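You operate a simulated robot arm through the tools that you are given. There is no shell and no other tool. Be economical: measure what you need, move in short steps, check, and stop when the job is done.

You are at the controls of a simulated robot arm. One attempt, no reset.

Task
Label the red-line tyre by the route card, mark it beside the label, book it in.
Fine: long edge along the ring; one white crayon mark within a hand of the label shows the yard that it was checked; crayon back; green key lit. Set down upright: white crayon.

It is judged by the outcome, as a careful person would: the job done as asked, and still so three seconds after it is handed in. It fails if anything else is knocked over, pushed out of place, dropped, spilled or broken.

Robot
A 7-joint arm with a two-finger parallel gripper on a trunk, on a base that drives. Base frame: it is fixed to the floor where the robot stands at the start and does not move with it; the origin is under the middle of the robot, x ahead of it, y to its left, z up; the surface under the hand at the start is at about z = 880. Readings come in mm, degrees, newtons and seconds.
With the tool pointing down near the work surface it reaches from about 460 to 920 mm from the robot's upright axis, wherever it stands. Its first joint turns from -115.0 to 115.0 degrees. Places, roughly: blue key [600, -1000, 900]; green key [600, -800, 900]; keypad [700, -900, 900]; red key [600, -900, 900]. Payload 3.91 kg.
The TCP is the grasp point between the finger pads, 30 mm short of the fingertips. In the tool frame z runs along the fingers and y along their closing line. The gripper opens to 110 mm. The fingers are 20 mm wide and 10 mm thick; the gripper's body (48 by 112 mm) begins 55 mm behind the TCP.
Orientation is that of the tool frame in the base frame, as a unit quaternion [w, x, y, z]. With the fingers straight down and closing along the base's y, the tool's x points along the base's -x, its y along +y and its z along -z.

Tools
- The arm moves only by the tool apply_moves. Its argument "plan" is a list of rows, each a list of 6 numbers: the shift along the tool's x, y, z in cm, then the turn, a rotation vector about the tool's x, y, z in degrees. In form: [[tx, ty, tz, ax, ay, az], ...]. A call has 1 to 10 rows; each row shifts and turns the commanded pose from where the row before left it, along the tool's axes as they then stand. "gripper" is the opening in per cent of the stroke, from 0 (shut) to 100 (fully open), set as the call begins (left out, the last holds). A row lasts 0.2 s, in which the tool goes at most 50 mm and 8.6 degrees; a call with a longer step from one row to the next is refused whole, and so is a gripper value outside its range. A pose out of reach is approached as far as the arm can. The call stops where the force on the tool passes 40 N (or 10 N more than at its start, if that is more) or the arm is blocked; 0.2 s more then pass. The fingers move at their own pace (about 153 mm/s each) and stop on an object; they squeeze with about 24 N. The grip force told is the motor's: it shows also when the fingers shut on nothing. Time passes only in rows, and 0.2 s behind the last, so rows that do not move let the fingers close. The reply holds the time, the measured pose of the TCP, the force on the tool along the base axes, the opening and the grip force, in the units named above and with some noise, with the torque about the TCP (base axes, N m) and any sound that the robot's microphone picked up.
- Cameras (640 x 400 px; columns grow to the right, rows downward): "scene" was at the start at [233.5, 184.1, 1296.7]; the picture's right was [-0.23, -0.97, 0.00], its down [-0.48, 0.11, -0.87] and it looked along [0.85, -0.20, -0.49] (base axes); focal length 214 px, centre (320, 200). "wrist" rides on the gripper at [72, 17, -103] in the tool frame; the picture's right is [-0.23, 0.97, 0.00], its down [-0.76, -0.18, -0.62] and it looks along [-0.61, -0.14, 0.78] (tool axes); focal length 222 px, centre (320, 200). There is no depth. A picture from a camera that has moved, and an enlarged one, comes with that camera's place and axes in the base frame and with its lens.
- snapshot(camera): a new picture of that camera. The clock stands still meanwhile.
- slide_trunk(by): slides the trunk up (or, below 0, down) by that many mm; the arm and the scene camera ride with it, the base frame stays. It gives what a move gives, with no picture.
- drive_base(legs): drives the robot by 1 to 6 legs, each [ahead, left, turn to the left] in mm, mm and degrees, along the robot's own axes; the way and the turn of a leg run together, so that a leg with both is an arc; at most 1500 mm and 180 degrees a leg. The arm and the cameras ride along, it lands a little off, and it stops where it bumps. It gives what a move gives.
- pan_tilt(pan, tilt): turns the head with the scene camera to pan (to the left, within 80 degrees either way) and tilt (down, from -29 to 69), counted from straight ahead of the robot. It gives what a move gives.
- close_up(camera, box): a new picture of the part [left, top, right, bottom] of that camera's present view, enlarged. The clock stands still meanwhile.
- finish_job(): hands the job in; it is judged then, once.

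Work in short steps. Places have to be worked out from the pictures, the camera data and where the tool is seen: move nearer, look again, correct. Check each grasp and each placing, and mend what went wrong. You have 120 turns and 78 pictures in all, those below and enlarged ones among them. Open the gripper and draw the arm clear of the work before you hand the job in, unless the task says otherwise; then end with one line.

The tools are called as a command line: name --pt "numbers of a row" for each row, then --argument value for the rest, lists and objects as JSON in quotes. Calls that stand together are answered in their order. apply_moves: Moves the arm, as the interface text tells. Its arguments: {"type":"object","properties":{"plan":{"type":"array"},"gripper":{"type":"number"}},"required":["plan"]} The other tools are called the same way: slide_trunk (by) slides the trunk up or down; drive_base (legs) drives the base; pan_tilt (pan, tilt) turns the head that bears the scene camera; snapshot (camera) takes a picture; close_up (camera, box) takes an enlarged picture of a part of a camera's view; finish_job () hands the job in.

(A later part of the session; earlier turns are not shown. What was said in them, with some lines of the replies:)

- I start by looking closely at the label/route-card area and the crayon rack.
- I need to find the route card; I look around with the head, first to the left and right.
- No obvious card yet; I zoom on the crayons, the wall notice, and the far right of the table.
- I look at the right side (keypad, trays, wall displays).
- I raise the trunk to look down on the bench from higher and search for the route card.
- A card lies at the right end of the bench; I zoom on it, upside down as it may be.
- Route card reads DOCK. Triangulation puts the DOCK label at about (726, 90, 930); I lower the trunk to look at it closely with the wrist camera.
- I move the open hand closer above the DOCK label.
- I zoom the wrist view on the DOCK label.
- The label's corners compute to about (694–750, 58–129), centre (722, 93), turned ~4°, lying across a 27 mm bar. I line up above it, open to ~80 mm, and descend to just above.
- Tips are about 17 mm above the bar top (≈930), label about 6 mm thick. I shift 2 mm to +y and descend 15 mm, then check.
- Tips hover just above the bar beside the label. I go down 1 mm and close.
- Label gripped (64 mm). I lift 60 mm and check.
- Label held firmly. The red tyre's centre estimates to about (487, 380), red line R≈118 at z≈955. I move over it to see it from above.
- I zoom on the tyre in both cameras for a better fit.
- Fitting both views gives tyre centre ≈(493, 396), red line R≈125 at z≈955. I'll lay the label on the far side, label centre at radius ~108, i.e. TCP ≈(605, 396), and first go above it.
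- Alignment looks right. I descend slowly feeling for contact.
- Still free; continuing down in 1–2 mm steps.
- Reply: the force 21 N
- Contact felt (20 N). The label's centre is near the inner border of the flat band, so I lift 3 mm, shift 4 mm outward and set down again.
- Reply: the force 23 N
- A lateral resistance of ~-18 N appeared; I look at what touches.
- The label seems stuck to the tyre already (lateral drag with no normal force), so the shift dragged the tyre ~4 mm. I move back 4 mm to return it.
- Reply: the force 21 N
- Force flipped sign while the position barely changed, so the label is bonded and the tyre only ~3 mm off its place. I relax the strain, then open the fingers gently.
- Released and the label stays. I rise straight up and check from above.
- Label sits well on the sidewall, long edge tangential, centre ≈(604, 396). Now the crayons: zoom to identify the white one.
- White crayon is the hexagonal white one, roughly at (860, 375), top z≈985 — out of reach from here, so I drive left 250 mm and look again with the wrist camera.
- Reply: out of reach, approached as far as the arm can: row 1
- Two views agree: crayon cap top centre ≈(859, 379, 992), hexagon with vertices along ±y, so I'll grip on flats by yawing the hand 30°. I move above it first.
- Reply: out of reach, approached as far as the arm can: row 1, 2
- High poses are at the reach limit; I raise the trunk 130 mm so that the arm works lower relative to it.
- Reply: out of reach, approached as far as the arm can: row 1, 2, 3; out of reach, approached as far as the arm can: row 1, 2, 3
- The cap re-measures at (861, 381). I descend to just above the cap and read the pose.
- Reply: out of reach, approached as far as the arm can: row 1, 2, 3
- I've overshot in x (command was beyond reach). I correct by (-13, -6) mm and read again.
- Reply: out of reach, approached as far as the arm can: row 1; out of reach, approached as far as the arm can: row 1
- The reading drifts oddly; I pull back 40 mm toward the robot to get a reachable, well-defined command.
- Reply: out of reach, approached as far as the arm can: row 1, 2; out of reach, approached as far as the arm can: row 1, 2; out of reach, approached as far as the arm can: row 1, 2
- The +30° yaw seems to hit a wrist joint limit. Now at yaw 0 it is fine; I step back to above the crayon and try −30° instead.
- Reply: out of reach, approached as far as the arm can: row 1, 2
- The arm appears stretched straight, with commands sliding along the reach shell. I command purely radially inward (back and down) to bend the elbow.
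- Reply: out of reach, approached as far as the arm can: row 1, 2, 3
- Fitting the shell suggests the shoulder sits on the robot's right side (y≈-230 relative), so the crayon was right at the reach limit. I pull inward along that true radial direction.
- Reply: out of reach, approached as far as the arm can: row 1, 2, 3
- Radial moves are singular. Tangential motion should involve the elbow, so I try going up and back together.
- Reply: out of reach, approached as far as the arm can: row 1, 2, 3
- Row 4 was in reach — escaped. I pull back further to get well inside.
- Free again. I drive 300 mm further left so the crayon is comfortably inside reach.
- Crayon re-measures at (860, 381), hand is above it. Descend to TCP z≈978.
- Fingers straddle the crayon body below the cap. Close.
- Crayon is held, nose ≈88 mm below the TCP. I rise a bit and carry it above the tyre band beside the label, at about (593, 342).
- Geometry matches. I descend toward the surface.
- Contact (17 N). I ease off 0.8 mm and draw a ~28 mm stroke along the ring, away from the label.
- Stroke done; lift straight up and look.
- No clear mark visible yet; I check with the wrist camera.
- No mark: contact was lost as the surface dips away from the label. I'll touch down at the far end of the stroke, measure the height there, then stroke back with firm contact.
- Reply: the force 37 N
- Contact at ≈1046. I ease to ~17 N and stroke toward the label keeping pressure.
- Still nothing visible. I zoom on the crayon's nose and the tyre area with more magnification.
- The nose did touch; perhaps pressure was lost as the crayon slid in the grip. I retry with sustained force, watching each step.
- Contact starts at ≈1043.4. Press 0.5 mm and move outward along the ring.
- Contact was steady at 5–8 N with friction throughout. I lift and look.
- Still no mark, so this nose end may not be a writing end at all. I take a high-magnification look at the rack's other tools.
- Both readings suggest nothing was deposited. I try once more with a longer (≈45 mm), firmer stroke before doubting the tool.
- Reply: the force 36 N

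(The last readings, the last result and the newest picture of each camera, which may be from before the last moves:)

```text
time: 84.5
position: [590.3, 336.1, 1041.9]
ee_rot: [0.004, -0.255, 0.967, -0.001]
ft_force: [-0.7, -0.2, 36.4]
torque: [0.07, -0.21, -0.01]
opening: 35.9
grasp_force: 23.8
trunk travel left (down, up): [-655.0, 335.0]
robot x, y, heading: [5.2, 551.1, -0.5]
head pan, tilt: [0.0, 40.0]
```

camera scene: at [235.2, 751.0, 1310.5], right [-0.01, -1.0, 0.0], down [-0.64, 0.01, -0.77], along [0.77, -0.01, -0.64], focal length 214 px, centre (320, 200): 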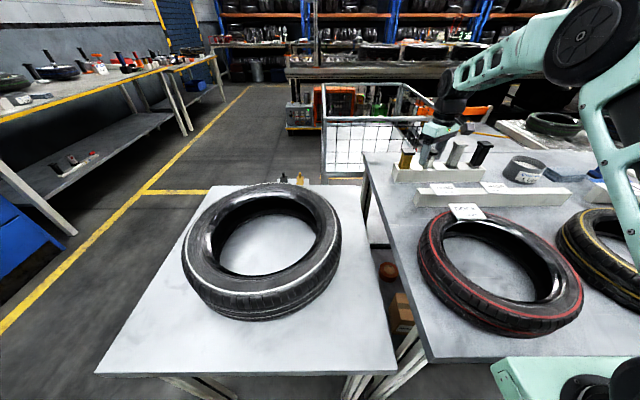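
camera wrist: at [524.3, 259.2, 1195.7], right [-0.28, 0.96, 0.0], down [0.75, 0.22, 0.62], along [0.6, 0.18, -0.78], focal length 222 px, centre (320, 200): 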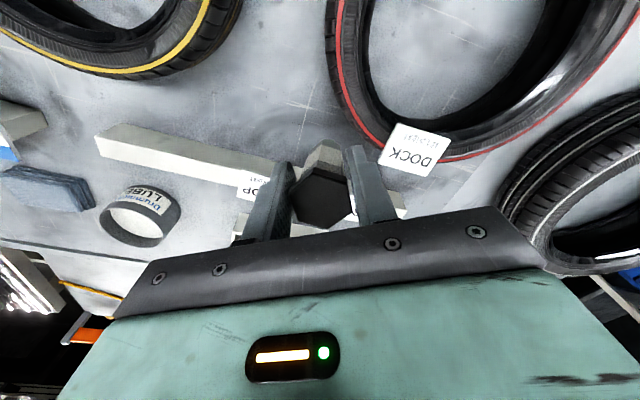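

apply_moves --pt "0 0 -0.08 0 0 0" --pt "0.43 -0.25 0 0 0 0" --pt "0.45 -0.2 0 0 0 0" --pt "0.47 -0.17 0 0 0 0" --pt "0.47 -0.16 0.01 0 0 0" --pt "0.48 -0.14 0.01 0 0 0" --pt "0.48 -0.12 0.01 0 0 0" --pt "0.49 -0.09 0.01 0 0 0" --pt "0.49 -0.06 0.01 0 0 0"

apply_moves --pt "0 0 -1.5 0 0 0" --pt "0 0 -3 0 0 0" --pt "-2 -4 0 0 0 0" --pt "-2 -4 0 0 0 0" --pt "0 0 0 0 0 0"

close_up --camera "scene" --box '[410, 170, 590, 290]'

```text
time: 86.5
position: [562.4, 307.2, 1041.2]
ee_rot: [0.0, -0.255, 0.967, 0.0]
ft_force: [-1.3, 0.1, -0.2]
torque: [0.0, 0.03, -0.02]
opening: 35.9
grasp_force: 23.9
trunk travel left (down, up): [-655.0, 335.0]
robot x, y, heading: [2.7, 544.6, -0.5]
head pan, tilt: [0.0, 40.0]
```

```text
time: 87.7
position: [636.5, 257.8, 1085.5]
ee_rot: [0.0, -0.256, 0.967, 0.0]
ft_force: [-0.7, -0.1, -0.6]
torque: [0.0, 0.0, 0.0]
opening: 36.0
grasp_force: 24.2
trunk travel left (down, up): [-655.0, 335.0]
robot x, y, heading: [-0.9, 546.3, -0.4]
head pan, tilt: [0.0, 40.0]
```

```text
3.33 times, centred on (500, 230) of scene
camera zoom: at [235.0, 751.1, 1310.5], right [-0.01, -1.0, 0.0], down [-0.64, 0.01, -0.77], along [0.77, -0.01, -0.64], focal length 715 px, centre (-280, 100)
```

zoom: 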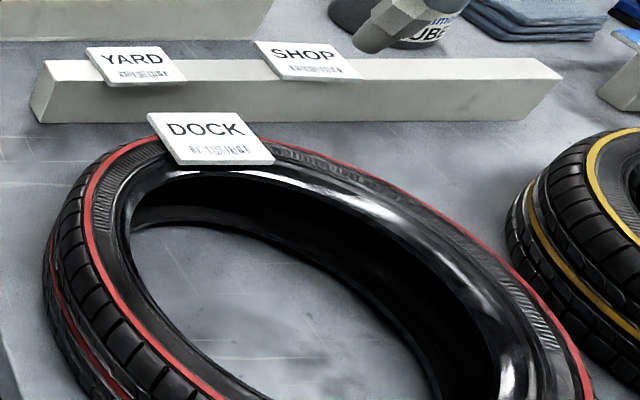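

Three contacts left no trace and the nose is the same grey as its barrel, so this is evidently not the white crayon (a grey tool with a white band). I return it to its slot, first coming up in front of it.

apply_moves --pt "-4.65 0.93 0 0 0 0" --pt "-4.65 0.93 0 0 0 0" --pt "-4.65 0.93 0 0 0 0" --pt "-4.65 0.93 0 0 0 0" --pt "-3.5 -1.98 0 0 0 0" --pt "-3.5 -1.98 0 0 0 0" --pt "0 0 0 0 0 0"

snapshot --camera "wrist"

```text
time: 89.3
position: [862.6, 380.6, 1087.1]
ee_rot: [0.0, -0.256, 0.967, 0.0]
ft_force: [-0.5, 0.2, -0.5]
torque: [0.03, -0.01, -0.01]
opening: 35.8
grasp_force: 23.6
trunk travel left (down, up): [-655.0, 335.0]
robot x, y, heading: [-0.1, 549.0, -0.4]
head pan, tilt: [0.0, 40.0]
```

```text
11 pictures are left
camera wrist: at [790.1, 358.7, 1189.7], right [-0.28, 0.96, 0.0], down [0.75, 0.22, 0.62], along [0.6, 0.18, -0.78], focal length 222 px, centre (320, 200)
```

wrist: 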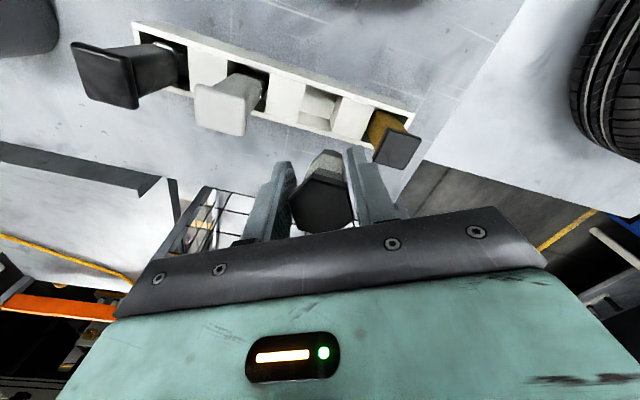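

The crayon may have tilted in the grip; I check with a scene close-up.

close_up --camera "scene" --box '[385, 85, 505, 190]'

```text
3.81 times, centred on (445, 138) of scene
camera zoom: at [235.1, 751.1, 1310.5], right [-0.01, -1.0, 0.0], down [-0.64, 0.01, -0.77], along [0.77, -0.01, -0.64], focal length 817 px, centre (-156, 438)
```

zoom: 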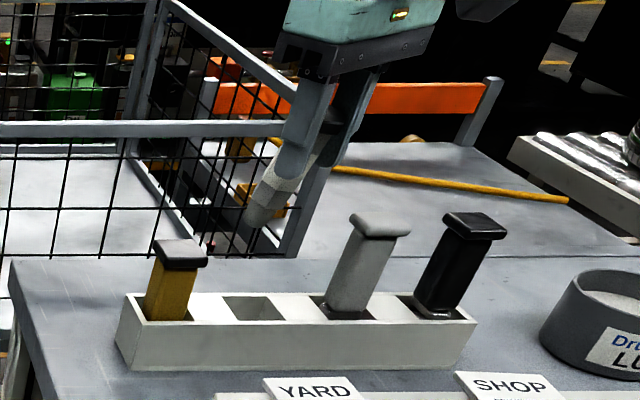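

The crayon is tilted ~16° in the grip (nose ≈23 mm toward +x). I correct by tilting the hand 16° about the closing axis so that the crayon hangs vertical.

apply_moves --pt "0 0 2 0 0 0" --pt "0 0 0 0 5.5 0" --pt "0 0 0 0 5.5 0" --pt "0 0 0 0 5.0 0" --pt "0 0 0 0 0 0"

close_up --camera "scene" --box '[385, 85, 505, 190]'

```text
time: 90.5
position: [860.7, 380.6, 1066.6]
ee_rot: [-0.135, -0.252, 0.958, -0.035]
ft_force: [-0.6, 0.4, -0.9]
torque: [-0.01, 0.03, -0.02]
opening: 35.5
grasp_force: 23.7
trunk travel left (down, up): [-655.0, 335.0]
robot x, y, heading: [2.9, 543.9, -0.3]
head pan, tilt: [0.0, 40.0]
```

```text
3.81 times, centred on (445, 138) of scene
camera zoom: at [235.2, 751.0, 1310.5], right [-0.01, -1.0, 0.0], down [-0.64, 0.01, -0.77], along [0.77, -0.01, -0.64], focal length 817 px, centre (-156, 438)
```

zoom: 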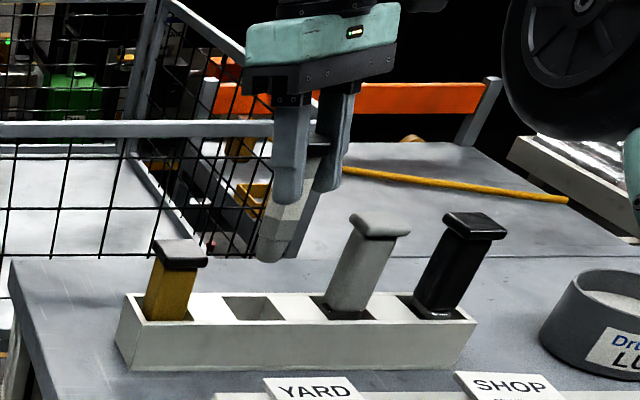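

Nose now at ≈(863, 382, 985), nearly vertical and over the slot. I lower straight down 45 mm, then gently on.

apply_moves --pt "-0.69 0 2.4 0 0 0" --pt "-0.55 0 1.92 0 0 0" --pt "0 0 0 0 0 0"

close_up --camera "scene" --box '[385, 85, 505, 190]'

```text
time: 91.3
position: [860.8, 380.5, 1021.0]
ee_rot: [-0.134, -0.251, 0.958, -0.035]
ft_force: [0.3, 0.0, 0.3]
torque: [0.0, 0.02, -0.01]
opening: 35.9
grasp_force: 23.5
trunk travel left (down, up): [-655.0, 335.0]
robot x, y, heading: [6.4, 547.6, -0.5]
head pan, tilt: [0.0, 40.0]
```

```text
3.81 times, centred on (445, 138) of scene
camera zoom: at [235.2, 751.1, 1310.5], right [-0.01, -1.0, 0.0], down [-0.64, 0.01, -0.77], along [0.77, -0.01, -0.64], focal length 817 px, centre (-156, 438)
```

zoom: 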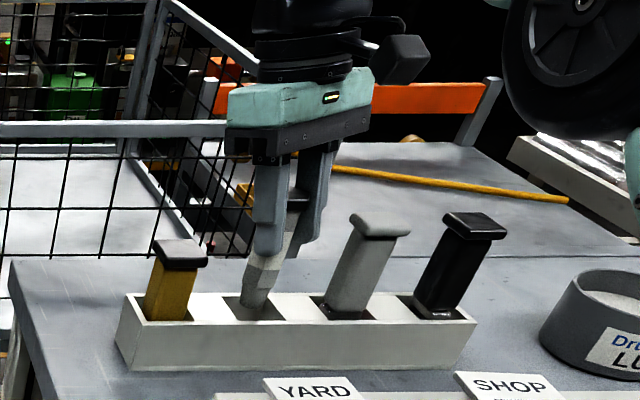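

Nose enters the slot centrally. Continue down ~40 mm with force watching.

apply_moves --pt "-0.28 0 0.96 0 0 0" --pt "-0.28 0 0.96 0 0 0" --pt "-0.28 0 0.96 0 0 0" --pt "0 0 0 0 0 0"

apply_moves --pt "-0.14 0 0.48 0 0 0" --pt "-0.14 0 0.48 0 0 0" --pt "0 0 0 0 0 0"

```text
time: 92.3
position: [862.2, 381.5, 990.9]
ee_rot: [-0.135, -0.252, 0.958, -0.035]
ft_force: [0.1, -0.4, -0.2]
torque: [-0.05, -0.01, 0.03]
opening: 36.0
grasp_force: 23.8
trunk travel left (down, up): [-655.0, 335.0]
robot x, y, heading: [3.9, 549.9, -0.5]
head pan, tilt: [0.0, 40.0]
```

```text
time: 93.1
position: [862.2, 381.7, 981.4]
ee_rot: [-0.135, -0.253, 0.957, -0.036]
ft_force: [-0.2, 0.4, -0.1]
torque: [-0.01, -0.05, 0.01]
opening: 35.9
grasp_force: 24.0
trunk travel left (down, up): [-655.0, 335.0]
robot x, y, heading: [5.1, 546.9, -0.6]
head pan, tilt: [0.0, 40.0]
```

No resistance; I lower 6 mm more and release the tool in its slot.

apply_moves --pt "-0.09 0 0.3 0 0 0" --pt "-0.09 0 0.3 0 0 0" --pt "0 0 0 0 0 0"

apply_moves --pt "0 0 0 0 0 0" --pt "0 0 0 0 0 0" --pt "0 0 0 0 0 0" --gripper 52

```text
time: 93.9
position: [861.4, 381.0, 975.1]
ee_rot: [-0.135, -0.253, 0.957, -0.035]
ft_force: [-0.6, 1.2, 0.0]
torque: [0.0, 0.0, -0.02]
opening: 36.0
grasp_force: 23.8
trunk travel left (down, up): [-655.0, 335.0]
robot x, y, heading: [2.5, 545.9, -0.5]
head pan, tilt: [0.0, 40.0]
```

```text
time: 94.7
position: [861.9, 382.6, 973.9]
ee_rot: [-0.135, -0.252, 0.958, -0.035]
ft_force: [0.0, -0.3, 0.4]
torque: [0.0, 0.01, 0.0]
opening: 56.9
grasp_force: 0.0
trunk travel left (down, up): [-655.0, 335.0]
robot x, y, heading: [2.9, 547.1, -0.6]
head pan, tilt: [0.0, 40.0]
```

Released. I rise straight up, level the hand, and yaw back to face the rack squarely.

apply_moves --pt "1.1 0 -3.84 0 0 0" --pt "1.1 0 -3.84 0 0 0" --pt "0.69 0 -2.4 0 0 0" --pt "0 0 0 0 -8 0" --pt "0 0 0 0 -8 0" --pt "0 0 0 0 0 8.5" --pt "0 0 0 0 0 8.5" --pt "0 0 0 0 0 8.5" --pt "0 0 0 0 0 8.5" --pt "0 0 0 0 0 0" --gripper 62

apply_moves --pt "2.0 -2.5 0 0 0 0" --pt "0.5 -3.0 0 0 0 0" --pt "0 0 0 0 0 0"

snapshot --camera "wrist"

```text
time: 96.9
position: [859.8, 382.4, 1079.6]
ee_rot: [0.0, 0.041, 0.999, 0.0]
ft_force: [0.3, -0.3, -0.3]
torque: [-0.02, 0.0, 0.01]
opening: 68.1
grasp_force: 0.1
trunk travel left (down, up): [-655.0, 335.0]
robot x, y, heading: [3.6, 547.3, -0.4]
head pan, tilt: [0.0, 40.0]
```

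```text
time: 97.7
position: [831.9, 329.2, 1079.5]
ee_rot: [0.0, 0.038, 0.999, 0.001]
ft_force: [0.0, -0.3, -0.1]
torque: [0.01, -0.01, 0.01]
opening: 68.3
grasp_force: 0.0
trunk travel left (down, up): [-655.0, 335.0]
robot x, y, heading: [4.3, 546.1, -0.2]
head pan, tilt: [0.0, 40.0]
```

```text
7 pictures are left
camera wrist: at [759.5, 351.6, 1183.5], right [0.3, 0.95, 0.0], down [0.75, -0.24, 0.62], along [0.59, -0.19, -0.78], focal length 222 px, centre (320, 200)
```

wrist: 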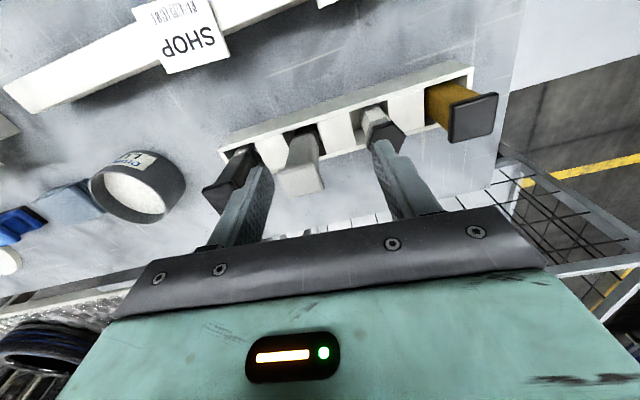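

The hex tool stands back in its slot. The pale tool's head is at ≈(857, 302, 1020); I align over it and descend to grip its body under the head.

apply_moves --pt "-2.7 -2.5 0 0 0 0" --pt "0 0 3.5 0 0 0" --pt "0 0 3.0 0 0 0" --pt "0 0 2.5 0 0 0" --pt "0 0 1.3 0 0 0" --pt "0 0 0 0 0 0"

apply_moves --pt "0 0 0 0 0 0" --pt "0 0 0 0 0 0" --pt "0 0 0 0 0 0" --gripper 10

```text
time: 99.1
position: [857.1, 301.3, 976.8]
ee_rot: [0.0, 0.039, 0.999, 0.0]
ft_force: [-0.4, 0.2, 0.0]
torque: [0.03, 0.02, -0.02]
opening: 68.1
grasp_force: 0.0
trunk travel left (down, up): [-655.0, 335.0]
robot x, y, heading: [4.8, 547.0, -0.3]
head pan, tilt: [0.0, 40.0]
```

```text
time: 99.9
position: [857.1, 302.0, 977.4]
ee_rot: [0.0, 0.039, 0.999, -0.001]
ft_force: [-0.9, 0.2, 0.5]
torque: [-0.03, 0.01, -0.02]
opening: 38.3
grasp_force: 23.8
trunk travel left (down, up): [-655.0, 335.0]
robot x, y, heading: [5.9, 548.4, -0.4]
head pan, tilt: [0.0, 40.0]
```

Gripped (38 mm). Lift 110 mm and look at its working end.

apply_moves --pt "0 0 -1.5 0 0 0" --pt "0 0 -3 0 0 0" --pt "0 0 -3.5 0 0 0" --pt "0 0 -2.5 0 0 0" --pt "3 0 0 0 0 0" --pt "3 0 0 0 0 0" --pt "0 0 0 0 0 0"

close_up --camera "scene" --box '[390, 95, 510, 195]'

```text
time: 101.5
position: [796.1, 305.9, 1081.9]
ee_rot: [0.0, 0.039, 0.999, 0.0]
ft_force: [0.5, 0.2, -1.0]
torque: [-0.03, 0.02, -0.02]
opening: 37.8
grasp_force: 23.5
trunk travel left (down, up): [-655.0, 335.0]
robot x, y, heading: [9.9, 548.5, -0.2]
head pan, tilt: [0.0, 40.0]
```

```text
4.00 times, centred on (450, 145) of scene
camera zoom: at [235.3, 751.0, 1310.5], right [-0.01, -1.0, 0.0], down [-0.64, 0.01, -0.77], along [0.77, -0.01, -0.64], focal length 858 px, centre (-200, 420)
```

zoom: 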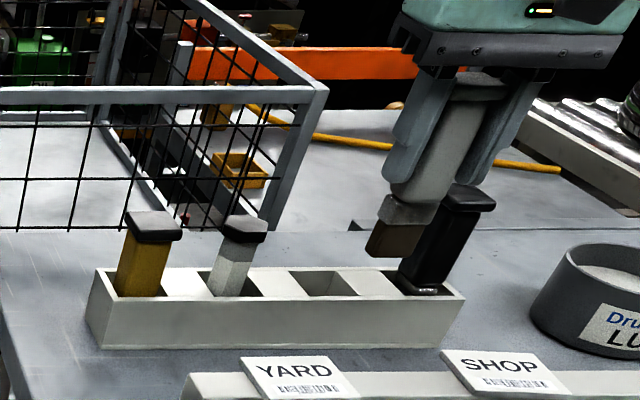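

It's a brush (ferrule and bristles), so the hexagonal one must be the crayon after all. I spend one picture at high magnification on the stroked area to see if a faint mark exists.

close_up --camera "scene" --box '[475, 200, 535, 238]'

```text
10.53 times, centred on (505, 219) of scene
camera zoom: at [235.3, 751.0, 1310.5], right [-0.01, -1.0, 0.0], down [-0.64, 0.01, -0.77], along [0.77, -0.01, -0.64], focal length 2258 px, centre (-1627, 0)
```

zoom: 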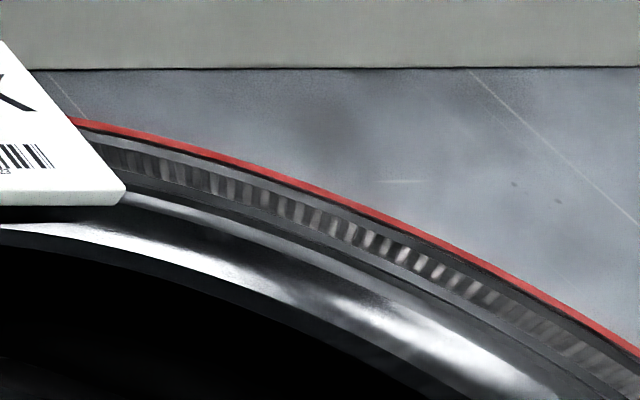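

No mark there. In hindsight the crayon pivoted in the grip instead of sliding (it was held on edges). I put the brush back first, exactly where it was.

apply_moves --pt "-3 0 0 0 0 0" --pt "-3 0 0 0 0 0" --pt "0 0 3 0 0 0" --pt "0 0 2 0 0 0" --pt "0 0 2 0 0 0" --pt "0 0 2 0 0 0" --pt "0 0 1.3 0 0 0" --pt "0 0 0 0 0 0"

```text
time: 103.3
position: [857.3, 301.7, 979.6]
ee_rot: [0.0, 0.039, 0.999, 0.0]
ft_force: [-0.2, -0.3, -1.3]
torque: [0.04, -0.01, -0.02]
opening: 37.5
grasp_force: 23.8
trunk travel left (down, up): [-655.0, 335.0]
robot x, y, heading: [3.4, 546.4, -0.5]
head pan, tilt: [0.0, 40.0]
```

apply_moves --pt "0 0 0.2 0 0 0" --pt "0 0 0 0 0 0" --pt "0 0 0 0 0 0"

apply_moves --pt "0 0 0 0 0 0" --pt "0 0 0 0 0 0" --pt "0 0 -1 0 0 0" --pt "0 0 -3 0 0 0" --pt "0 0 -3.5 0 0 0" --pt "0 0 -3 0 0 0" --pt "0.32 4.09 0 0 0 0" --pt "0.32 4.09 0 0 0 0" --pt "0 0 0 0 0 0" --gripper 60

snapshot --camera "wrist"

```text
time: 104.1
position: [856.7, 303.3, 977.3]
ee_rot: [0.0, 0.039, 0.999, 0.0]
ft_force: [0.5, 0.7, -0.9]
torque: [-0.02, -0.01, -0.02]
opening: 37.4
grasp_force: 24.1
trunk travel left (down, up): [-655.0, 335.0]
robot x, y, heading: [1.6, 550.9, -0.4]
head pan, tilt: [0.0, 40.0]
```

```text
time: 106.1
position: [856.7, 383.7, 1083.4]
ee_rot: [0.0, 0.04, 0.999, 0.0]
ft_force: [0.0, 0.3, -0.1]
torque: [-0.02, -0.01, 0.01]
opening: 66.0
grasp_force: 0.0
trunk travel left (down, up): [-655.0, 335.0]
robot x, y, heading: [4.7, 549.8, -0.2]
head pan, tilt: [0.0, 40.0]
```

```text
4 pictures are left
camera wrist: at [785.2, 406.0, 1185.7], right [0.3, 0.95, 0.0], down [0.75, -0.24, 0.62], along [0.59, -0.19, -0.78], focal length 222 px, centre (320, 200)
```

wrist: 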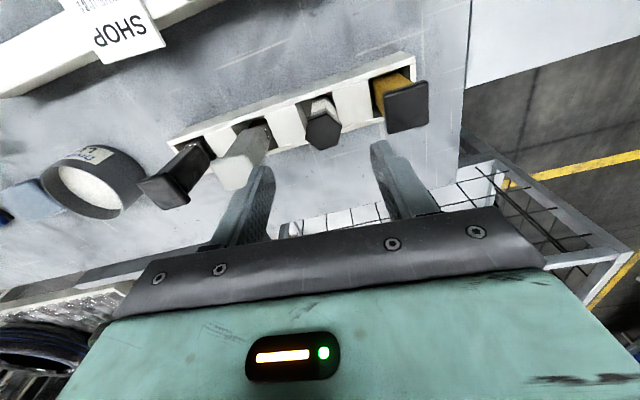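

Brush is back; crayon at (857, 385). I descend lower than before (TCP z≈966) and grip on the flats.

apply_moves --pt "0 0.1 4 0 0 0" --pt "0 0 4 0 0 0" --pt "0 0 2.2 0 0 0" --pt "0 0 1.5 0 0 0" --pt "0 0 0 0 0 0"

apply_moves --pt "0 0 0 0 0 0" --pt "0 0 0 0 0 0" --pt "0 0 0 0 0 0" --gripper 10

```text
time: 107.3
position: [856.8, 384.2, 964.5]
ee_rot: [0.0, 0.04, 0.999, 0.0]
ft_force: [0.6, 0.4, -0.2]
torque: [0.01, 0.02, -0.03]
opening: 65.8
grasp_force: 0.0
trunk travel left (down, up): [-655.0, 335.0]
robot x, y, heading: [4.1, 549.0, -0.5]
head pan, tilt: [0.0, 40.0]
```

```text
time: 108.1
position: [856.5, 383.3, 964.9]
ee_rot: [0.0, 0.039, 0.999, 0.0]
ft_force: [0.1, -0.2, 0.5]
torque: [0.02, 0.0, 0.0]
opening: 32.6
grasp_force: 23.9
trunk travel left (down, up): [-655.0, 335.0]
robot x, y, heading: [1.9, 549.6, -0.4]
head pan, tilt: [0.0, 40.0]
```

Gripped on flats (32.6 mm). I lift and carry it to the other side of the label, then yaw so that the stroke runs along the closing line, where the pads hold it stiffly.

apply_moves --pt "0 0 -1.5 0 0 0" --pt "0 0 -3 0 0 0" --pt "0 0 -3.5 0 0 0" --pt "0 0 -3 0 0 0" --pt "4.5 0.79 0 0 0 0" --pt "4.5 0.79 0 0 0 0" --pt "4.5 0.79 0 0 0 0" --pt "4.5 0.79 0 0 0 0" --pt "4.5 0.79 0 0 0 0" --pt "4.5 0.79 0 0 0 0"

apply_moves --pt "0 0 0 0 0 -7.75" --pt "0 0 0 0 0 -7.75" --pt "0 0 0 0 0 -7.75" --pt "0 0 0 0 0 -7.75" --pt "0 0 0 0 0 -7.75" --pt "0 0 0 0 0 -7.75" --pt "0 0 2.5 0 0 0" --pt "0 0 0 0 0 0"

```text
time: 110.3
position: [593.1, 454.0, 1073.6]
ee_rot: [0.0, 0.038, 0.999, 0.0]
ft_force: [0.5, 0.4, -0.9]
torque: [0.0, 0.02, 0.03]
opening: 32.2
grasp_force: 24.2
trunk travel left (down, up): [-655.0, 335.0]
robot x, y, heading: [4.1, 548.1, -0.4]
head pan, tilt: [0.0, 40.0]
```

```text
time: 112.1
position: [590.8, 452.8, 1049.3]
ee_rot: [0.0, -0.359, 0.933, 0.0]
ft_force: [-0.1, -0.2, 0.5]
torque: [0.0, -0.03, 0.02]
opening: 31.8
grasp_force: 24.1
trunk travel left (down, up): [-655.0, 335.0]
robot x, y, heading: [1.6, 547.0, -0.6]
head pan, tilt: [0.0, 40.0]
```

apply_moves --pt "0 0 1.0 0 0 0" --pt "0 0 0.4 0 0 0" --pt "0 0 0 0 0 0"

apply_moves --pt "0 0 0.15 0 0 0" --pt "0 0 0.1 0 0 0" --pt "0 0 0 0 0 0"

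```text
time: 112.9
position: [592.4, 452.2, 1035.6]
ee_rot: [0.0, -0.359, 0.933, 0.0]
ft_force: [0.0, -0.4, -0.5]
torque: [-0.01, 0.0, -0.01]
opening: 32.4
grasp_force: 23.4
trunk travel left (down, up): [-655.0, 335.0]
robot x, y, heading: [2.2, 550.6, -0.5]
head pan, tilt: [0.0, 40.0]
```

```text
time: 113.7
position: [591.5, 452.4, 1034.0]
ee_rot: [0.001, -0.358, 0.934, 0.0]
ft_force: [1.0, 0.4, 13.3]
torque: [0.03, -0.09, 0.03]
opening: 32.2
grasp_force: 23.6
trunk travel left (down, up): [-655.0, 335.0]
robot x, y, heading: [1.3, 546.8, -0.4]
head pan, tilt: [0.0, 40.0]
```

13 N contact. Draw 30 mm along the closing line in one continuous stroke.

apply_moves --pt "0 0.5 0 0 0 0" --pt "0 0.5 0 0 0 0" --pt "0 0.5 0 0 0 0"

apply_moves --pt "0 0.5 0.02 0 0 0" --pt "0 0.5 0 0 0 0" --pt "0 0.5 0 0 0 0"

```text
time: 114.5
position: [581.7, 462.9, 1033.4]
ee_rot: [0.0, -0.358, 0.934, -0.001]
ft_force: [3.9, -5.0, 9.5]
torque: [-0.33, -0.37, -0.04]
opening: 32.0
grasp_force: 23.9
trunk travel left (down, up): [-655.0, 335.0]
robot x, y, heading: [0.7, 546.5, -0.5]
head pan, tilt: [0.0, 40.0]
```

```text
time: 115.3
position: [570.4, 474.6, 1032.7]
ee_rot: [0.001, -0.359, 0.933, 0.0]
ft_force: [4.6, -6.2, 11.7]
torque: [-0.38, -0.48, -0.04]
opening: 31.9
grasp_force: 24.9
trunk travel left (down, up): [-655.0, 335.0]
robot x, y, heading: [2.8, 546.4, -0.6]
head pan, tilt: [0.0, 40.0]
```

Steady sliding contact this time. I lift away and look.

apply_moves --pt "0 0 -1.5 0 0 0" --pt "0 0 -4 0 0 0" --pt "-4.5 0 0 0 0 0" --pt "-4.5 0 0 0 0 0" --pt "0 0 0 0 0 0"

close_up --camera "scene" --box '[415, 185, 545, 266]'

```text
time: 116.5
position: [638.9, 532.8, 1088.6]
ee_rot: [-0.001, -0.359, 0.933, -0.001]
ft_force: [-0.2, -0.4, -0.6]
torque: [0.01, 0.03, 0.0]
opening: 31.7
grasp_force: 23.9
trunk travel left (down, up): [-655.0, 335.0]
robot x, y, heading: [5.2, 547.7, -0.6]
head pan, tilt: [0.0, 40.0]
```

```text
4.92 times, centred on (480, 226) of scene
camera zoom: at [235.0, 751.0, 1310.5], right [-0.01, -1.0, 0.0], down [-0.64, 0.01, -0.77], along [0.77, -0.01, -0.64], focal length 1056 px, centre (-468, 74)
```

zoom: 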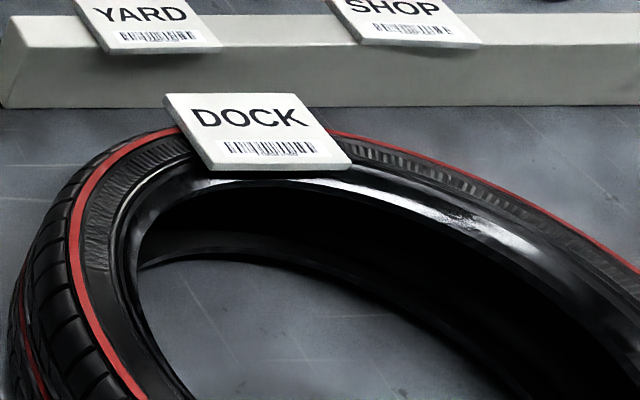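

Still nothing visible on the tyre. The two brushes rule themselves out, so it may need firmer rubbing; I retrace the same line back and forth with ~25 N.

apply_moves --pt "4.5 0 0 0 0 0" --pt "4.5 0 0 0 0 0" --pt "0 0 4 0 0 0" --pt "0 0 1.45 0 0 0" --pt "0 0 0.1 0 0 0" --pt "0 0 0 0 0 0"

apply_moves --pt "0 -0.3 0 0 0 0" --pt "0 -0.3 0 0 0 0" --pt "0 -0.3 0 0 0 0" --pt "0 -0.3 0 0 0 0" --pt "0 -0.3 0 0 0 0" --pt "0 -0.3 0 0 0 0" --pt "0 -0.3 0 0 0 0"

```text
time: 117.9
position: [571.5, 474.4, 1033.8]
ee_rot: [0.0, -0.359, 0.933, 0.0]
ft_force: [-0.2, -0.8, -0.7]
torque: [-0.01, 0.01, -0.03]
opening: 31.8
grasp_force: 24.5
trunk travel left (down, up): [-655.0, 335.0]
robot x, y, heading: [6.6, 547.6, -0.4]
head pan, tilt: [0.0, 40.0]
```

```text
time: 119.5
position: [585.8, 458.0, 1032.3]
ee_rot: [0.001, -0.358, 0.934, -0.001]
ft_force: [-2.7, 4.5, 6.3]
torque: [0.35, 0.19, -0.01]
opening: 31.4
grasp_force: 24.1
trunk travel left (down, up): [-655.0, 335.0]
robot x, y, heading: [-1.4, 546.2, -0.7]
head pan, tilt: [0.0, 40.0]
```

apply_moves --pt "0 0 0.08 0 0 0" --pt "0 0.4 0 0 0 0" --pt "0 0.4 0.01 0 0 0" --pt "0 0.4 0.01 0 0 0" --pt "0 0.4 0.01 0 0 0" --pt "0 0.4 0.01 0 0 0"

apply_moves --pt "0 0 0.04 0 0 0" --pt "0 -0.4 0 0 0 0" --pt "0 -0.4 0 0 0 0" --pt "0 -0.4 0 0 0 0" --pt "0 -0.4 0 0 0 0" --pt "0 -0.4 0 0 0 0"

```text
time: 120.9
position: [571.7, 473.5, 1030.5]
ee_rot: [0.001, -0.358, 0.934, -0.001]
ft_force: [10.2, -9.8, 19.4]
torque: [-0.74, -0.84, -0.1]
opening: 31.8
grasp_force: 23.9
trunk travel left (down, up): [-655.0, 335.0]
robot x, y, heading: [2.1, 548.6, -0.5]
head pan, tilt: [0.0, 40.0]
```

```text
time: 122.3
position: [586.2, 458.4, 1030.6]
ee_rot: [-0.002, -0.359, 0.933, 0.0]
ft_force: [-0.6, 1.0, 1.1]
torque: [0.05, 0.05, 0.02]
opening: 31.3
grasp_force: 24.3
trunk travel left (down, up): [-655.0, 335.0]
robot x, y, heading: [3.0, 545.9, -0.3]
head pan, tilt: [0.0, 40.0]
```

I lift away and look once more.

apply_moves --pt "0 0 -1.5 0 0 0" --pt "0 0 -4 0 0 0" --pt "-4.5 0 0 0 0 0" --pt "-4.5 0 0 0 0 0" --pt "0 0 0 0 0 0"

close_up --camera "scene" --box '[405, 160, 533, 240]'

```text
time: 123.5
position: [650.5, 519.5, 1084.9]
ee_rot: [0.0, -0.358, 0.934, 0.001]
ft_force: [-0.9, 0.3, 0.1]
torque: [0.01, -0.02, -0.01]
opening: 31.5
grasp_force: 24.1
trunk travel left (down, up): [-655.0, 335.0]
robot x, y, heading: [2.5, 549.8, -0.4]
head pan, tilt: [0.0, 40.0]
```

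```text
5.00 times, centred on (469, 200) of scene
camera zoom: at [235.0, 751.0, 1310.5], right [-0.01, -1.0, 0.0], down [-0.64, 0.01, -0.77], along [0.77, -0.01, -0.64], focal length 1072 px, centre (-425, 200)
```

zoom: 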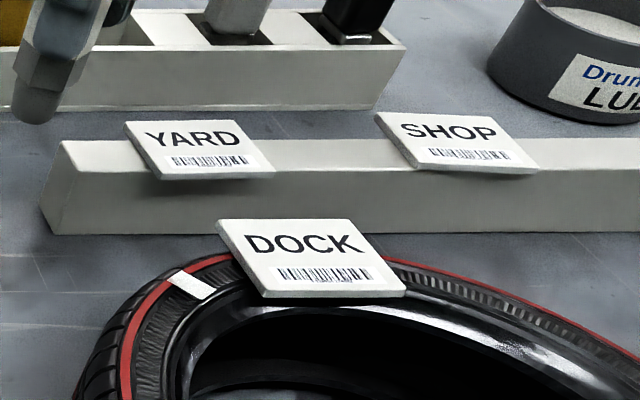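

A clear white crayon mark is now beside the DOCK label (it needed ~20 N). Now I return the crayon: yaw back and move in front of its slot.

apply_moves --pt "0 0 0 0 0 7.75" --pt "0 0 0 0 0 7.75" --pt "0 0 0 0 0 7.75" --pt "0 0 0 0 0 7.75" --pt "0 0 0 0 0 7.75" --pt "0 0 0 0 0 7.75" --pt "0 0 0 0 0 0"

apply_moves --pt "-3.74 -3.12 0 0 0 0" --pt "-3.74 -3.12 0 0 0 0" --pt "-3.74 -3.12 0 0 0 0" --pt "-3.74 -3.12 0 0 0 0" --pt "0 0 0 0 0 0"

```text
time: 125.1
position: [652.8, 520.4, 1086.1]
ee_rot: [-0.001, 0.041, 0.999, 0.0]
ft_force: [0.1, -0.6, -0.1]
torque: [-0.01, 0.0, -0.02]
opening: 31.5
grasp_force: 24.0
trunk travel left (down, up): [-655.0, 335.0]
robot x, y, heading: [8.2, 544.1, -0.7]
head pan, tilt: [0.0, 40.0]
```

```text
time: 126.3
position: [791.3, 382.7, 1085.0]
ee_rot: [0.0, 0.038, 0.999, 0.0]
ft_force: [-0.7, -0.2, -0.8]
torque: [0.03, 0.02, -0.01]
opening: 31.4
grasp_force: 23.6
trunk travel left (down, up): [-655.0, 335.0]
robot x, y, heading: [2.7, 546.8, -0.4]
head pan, tilt: [0.0, 40.0]
```

apply_moves --pt "-3.27 0.32 0 0 0 0" --pt "-3.27 0.32 0 0 0 0" --pt "0 0 3 0 0 0" --pt "0 0 3 0 0 0" --pt "0 0 1 0 0 0" --pt "0 0 0 0 0 0"

apply_moves --pt "0 0 1 0 0 0" --pt "0 0 1 0 0 0" --pt "0 0 1 0 0 0" --pt "0 0 0.6 0 0 0" --pt "0 0 0 0 0 0"

```text
time: 127.7
position: [856.1, 385.6, 1015.6]
ee_rot: [0.001, 0.039, 0.999, 0.001]
ft_force: [0.2, -0.7, 1.2]
torque: [0.0, -0.01, 0.0]
opening: 31.3
grasp_force: 23.7
trunk travel left (down, up): [-655.0, 335.0]
robot x, y, heading: [2.7, 545.6, -0.7]
head pan, tilt: [0.0, 40.0]
```

```text
time: 128.9
position: [857.1, 386.5, 982.8]
ee_rot: [0.002, 0.039, 0.999, 0.0]
ft_force: [-1.5, -0.7, 14.7]
torque: [0.2, 0.07, 0.05]
opening: 31.5
grasp_force: 23.9
trunk travel left (down, up): [-655.0, 335.0]
robot x, y, heading: [3.7, 546.1, -0.5]
head pan, tilt: [0.0, 40.0]
```

It caught the rim on the +y side (I am 3 mm off the grip place). I raise 6 mm, shift 3 mm to −y and lower again.

apply_moves --pt "0 0 -0.7 0 0 0" --pt "0 -0.3 0 0 0 0" --pt "0 0 0.5 0 0 0" --pt "0 0 0 0 0 0"

apply_moves --pt "0 0 0.4 0 0 0" --pt "0 0 0.4 0 0 0" --pt "0 0 0 0 0 0"

```text
time: 129.9
position: [857.1, 381.0, 981.4]
ee_rot: [0.0, 0.04, 0.999, 0.0]
ft_force: [0.8, 0.6, -1.0]
torque: [-0.02, 0.02, -0.01]
opening: 31.5
grasp_force: 23.2
trunk travel left (down, up): [-655.0, 335.0]
robot x, y, heading: [7.8, 549.5, -0.4]
head pan, tilt: [0.0, 40.0]
```

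```text
time: 130.7
position: [858.0, 381.7, 973.9]
ee_rot: [0.0, 0.039, 0.999, 0.001]
ft_force: [-0.2, -0.2, 0.2]
torque: [0.0, -0.02, 0.01]
opening: 31.6
grasp_force: 24.0
trunk travel left (down, up): [-655.0, 335.0]
robot x, y, heading: [3.7, 551.8, -0.5]
head pan, tilt: [0.0, 40.0]
```

Going in freely. A few mm more, then release.

apply_moves --pt "0 0 0.4 0 0 0" --pt "0 0 0.4 0 0 0" --pt "0 0 0 0 0 0"

apply_moves --pt "0 0 0 0 0 0" --pt "0 0 0 0 0 0" --pt "0 0 0 0 0 0" --gripper 55

apply_moves --pt "0 0 -1 0 0 0" --pt "0 0 -3 0 0 0" --pt "0 0 -4 0 0 0" --pt "0 0 -3 0 0 0" --pt "4.5 0 0 0 0 0" --pt "4.5 0 0 0 0 0" --pt "4.5 0 -1 0 0 0" --pt "4.5 0 -1 0 0 0" --pt "0 0 0 0 0 0"

```text
time: 131.5
position: [857.1, 381.9, 965.4]
ee_rot: [0.0, 0.039, 0.999, 0.0]
ft_force: [0.2, -0.1, -0.8]
torque: [0.01, 0.03, -0.02]
opening: 31.4
grasp_force: 24.8
trunk travel left (down, up): [-655.0, 335.0]
robot x, y, heading: [3.3, 548.6, -0.3]
head pan, tilt: [0.0, 40.0]
```

```text
time: 132.3
position: [856.6, 382.1, 965.5]
ee_rot: [0.0, 0.039, 0.999, -0.001]
ft_force: [-0.1, 0.2, 0.1]
torque: [-0.02, 0.02, -0.03]
opening: 60.4
grasp_force: 0.1
trunk travel left (down, up): [-655.0, 335.0]
robot x, y, heading: [8.2, 546.8, -0.3]
head pan, tilt: [0.0, 40.0]
```

```text
time: 134.3
position: [679.4, 397.8, 1094.9]
ee_rot: [-0.001, 0.039, 0.999, 0.001]
ft_force: [-0.7, 0.7, 0.1]
torque: [-0.02, -0.01, -0.01]
opening: 60.5
grasp_force: 0.0
trunk travel left (down, up): [-655.0, 335.0]
robot x, y, heading: [4.7, 547.0, -0.5]
head pan, tilt: [0.0, 40.0]
```

Crayon released in its slot. From three earlier views the green IN key triangulates to (628, -793, 946). I raise the trunk for clearance, close the fingers and drive right.

slide_trunk --by 120

apply_moves --pt "4 0 0 0 0 -4.4" --pt "4 0 0 0 0 0" --pt "0 0 0 0 0 0" --gripper 0

drive_base --legs '[[0, -950, 0]]'

```text
time: 135.8
position: [678.8, 396.3, 1216.1]
ee_rot: [0.0, 0.038, 0.999, 0.0]
ft_force: [-0.3, -0.6, -0.6]
torque: [-0.01, 0.01, -0.01]
opening: 60.4
grasp_force: 0.0
trunk travel left (down, up): [-775.0, 215.0]
robot x, y, heading: [4.0, 548.0, -0.3]
head pan, tilt: [0.0, 40.0]
```

```text
time: 136.6
position: [601.4, 399.8, 1217.0]
ee_rot: [-0.001, 0.0, 1.0, 0.0]
ft_force: [0.3, -1.0, -0.8]
torque: [0.02, -0.02, 0.01]
opening: 0.0
grasp_force: 24.4
trunk travel left (down, up): [-775.0, 215.0]
robot x, y, heading: [3.0, 549.5, -0.5]
head pan, tilt: [0.0, 40.0]
```

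```text
time: 141.7
position: [590.0, -576.0, 1217.9]
ee_rot: [-0.001, 0.004, 1.0, 0.0]
ft_force: [-0.5, -0.3, -0.1]
torque: [-0.02, -0.01, -0.04]
opening: 0.0
grasp_force: 24.1
trunk travel left (down, up): [-775.0, 215.0]
robot x, y, heading: [-9.5, -423.5, -0.7]
head pan, tilt: [0.0, 40.0]
```

Arrived without a bump. I move above the green key and take one picture to verify alignment.

apply_moves --pt "-0.76 -4.34 2.2 0 0 0" --pt "-0.76 -4.34 2.2 0 0 0" --pt "-0.76 -4.34 2.2 0 0 0" --pt "-0.76 -4.34 2.2 0 0 0" --pt "-0.76 -4.34 2.2 0 0 0" --pt "0 0 3 0 0 0" --pt "0 0 3 0 0 0" --pt "0 0 0 0 0 0"

snapshot --camera "wrist"

```text
time: 143.4
position: [626.1, -794.3, 1044.8]
ee_rot: [0.001, 0.004, 1.0, 0.0]
ft_force: [0.2, 0.9, -0.2]
torque: [0.0, -0.02, -0.02]
opening: 0.0
grasp_force: 24.1
trunk travel left (down, up): [-775.0, 215.0]
robot x, y, heading: [-9.2, -428.1, -0.7]
head pan, tilt: [0.0, 40.0]
```

```text
1 pictures are left
camera wrist: at [553.5, -776.9, 1147.9], right [0.23, 0.97, 0.0], down [0.76, -0.18, 0.62], along [0.61, -0.15, -0.78], focal length 222 px, centre (320, 200)
```

wrist: 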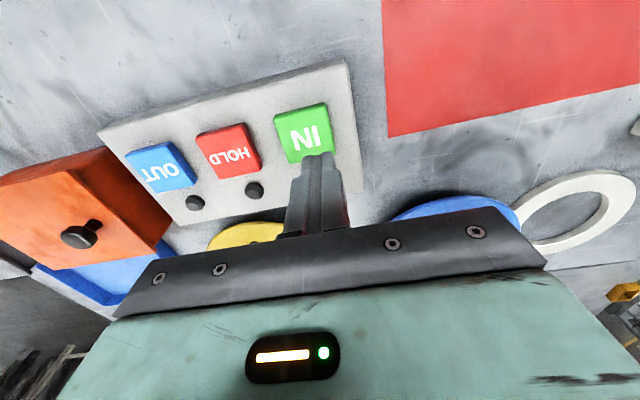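

The key centre is seen 18 mm further to −y than the tip. I correct, then descend to just above the key.

apply_moves --pt "-0.2 -1.8 0 0 0 0" --pt "0 0 3 0 0 0" --pt "0 0 2 0 0 0" --pt "0 0 0.8 0 0 0" --pt "0 0 0 0 0 0"

apply_moves --pt "0 0 0.3 0 0 0" --pt "0 0 0.3 0 0 0" --pt "0 0 0.2 0 0 0" --pt "0 0 0 0 0 0"

```text
time: 144.7
position: [628.9, -810.9, 988.4]
ee_rot: [0.0, 0.003, 1.0, 0.0]
ft_force: [0.2, -0.5, 0.7]
torque: [0.03, -0.04, 0.01]
opening: 0.1
grasp_force: 23.9
trunk travel left (down, up): [-775.0, 215.0]
robot x, y, heading: [-8.7, -425.2, -0.8]
head pan, tilt: [0.0, 40.0]
```

```text
time: 145.7
position: [629.8, -810.4, 981.3]
ee_rot: [0.0, 0.003, 1.0, 0.0]
ft_force: [0.7, 0.3, -0.1]
torque: [0.0, 0.02, 0.01]
opening: 0.0
grasp_force: 24.4
trunk travel left (down, up): [-775.0, 215.0]
robot x, y, heading: [-7.0, -425.4, -0.5]
head pan, tilt: [0.0, 40.0]
```

apply_moves --pt "0 0 0.2 0 0 0" --pt "0 0 0.2 0 0 0" --pt "0 0 0.2 0 0 0" --pt "0 0 0 0 0 0"

apply_moves --pt "0 0 0.2 0 0 0" --pt "0 0 0.2 0 0 0" --pt "0 0 0 0 0 0"

```text
time: 146.7
position: [628.9, -810.9, 975.7]
ee_rot: [0.001, 0.003, 1.0, 0.0]
ft_force: [0.2, -0.7, 1.1]
torque: [-0.03, 0.01, 0.03]
opening: 0.1
grasp_force: 23.8
trunk travel left (down, up): [-775.0, 215.0]
robot x, y, heading: [-11.3, -428.8, -0.9]
head pan, tilt: [0.0, 40.0]
```

```text
time: 147.4
position: [630.5, -810.9, 972.0]
ee_rot: [-0.001, 0.004, 1.0, 0.0]
ft_force: [-0.6, 0.5, 2.5]
torque: [0.04, 0.0, -0.04]
opening: 0.1
grasp_force: 23.9
trunk travel left (down, up): [-775.0, 215.0]
robot x, y, heading: [-7.6, -426.7, -0.8]
head pan, tilt: [0.0, 40.0]
heard: click
```

A click was heard. I release the key by rising straight up, and use the last picture to check that it is lit.

apply_moves --pt "0 0 -1 0 0 0" --pt "0 0 -3 0 0 0" --pt "0 0 -4 0 0 0" --pt "2 0 -3 0 0 0" --pt "0 0 0 0 0 0"

close_up --camera "wrist" --box '[140, 50, 460, 250]'

```text
time: 148.7
position: [608.6, -810.2, 1080.7]
ee_rot: [0.0, 0.003, 1.0, 0.0]
ft_force: [0.5, 0.4, 0.2]
torque: [-0.04, -0.02, -0.02]
opening: 0.0
grasp_force: 23.6
trunk travel left (down, up): [-775.0, 215.0]
robot x, y, heading: [-9.8, -426.1, -1.1]
head pan, tilt: [0.0, 40.0]
```

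```text
2.00 times, centred on (300, 150) of wrist
camera zoom: at [535.2, -792.7, 1184.9], right [0.23, 0.97, 0.0], down [0.76, -0.18, 0.62], along [0.61, -0.15, -0.78], focal length 444 px, centre (360, 300)
```

zoom: 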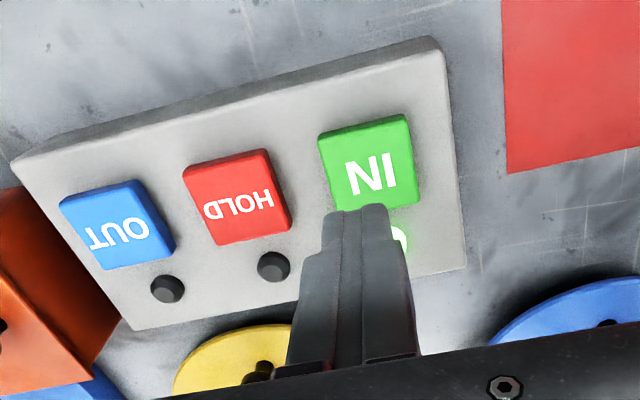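

The lamp above the IN key glows green. I open the gripper, draw the arm up and clear, and hand in.

apply_moves --pt "0 0 -3 0 0 0" --pt "2 3 -2 0 0 0" --pt "2 3 -2 0 0 0" --pt "0 0 0 0 0 0" --gripper 60

finish_job

```text
time: 149.7
position: [567.2, -751.4, 1152.1]
ee_rot: [0.0, 0.004, 1.0, -0.001]
ft_force: [0.3, -0.5, 0.4]
torque: [-0.02, 0.01, 0.0]
opening: 66.1
grasp_force: 0.1
trunk travel left (down, up): [-775.0, 215.0]
robot x, y, heading: [-5.3, -426.8, -1.0]
head pan, tilt: [0.0, 40.0]
```

```text
The job is handed in.
```

The red-line tyre has the DOCK label from the route card, with one white crayon mark beside it, the white crayon is back in its slot (judged by feel, no picture after its release), and the green IN lamp is lit; the tyre shifted about 3 mm during labelling, and I lifted a brush from the rack by mistake and put it back.
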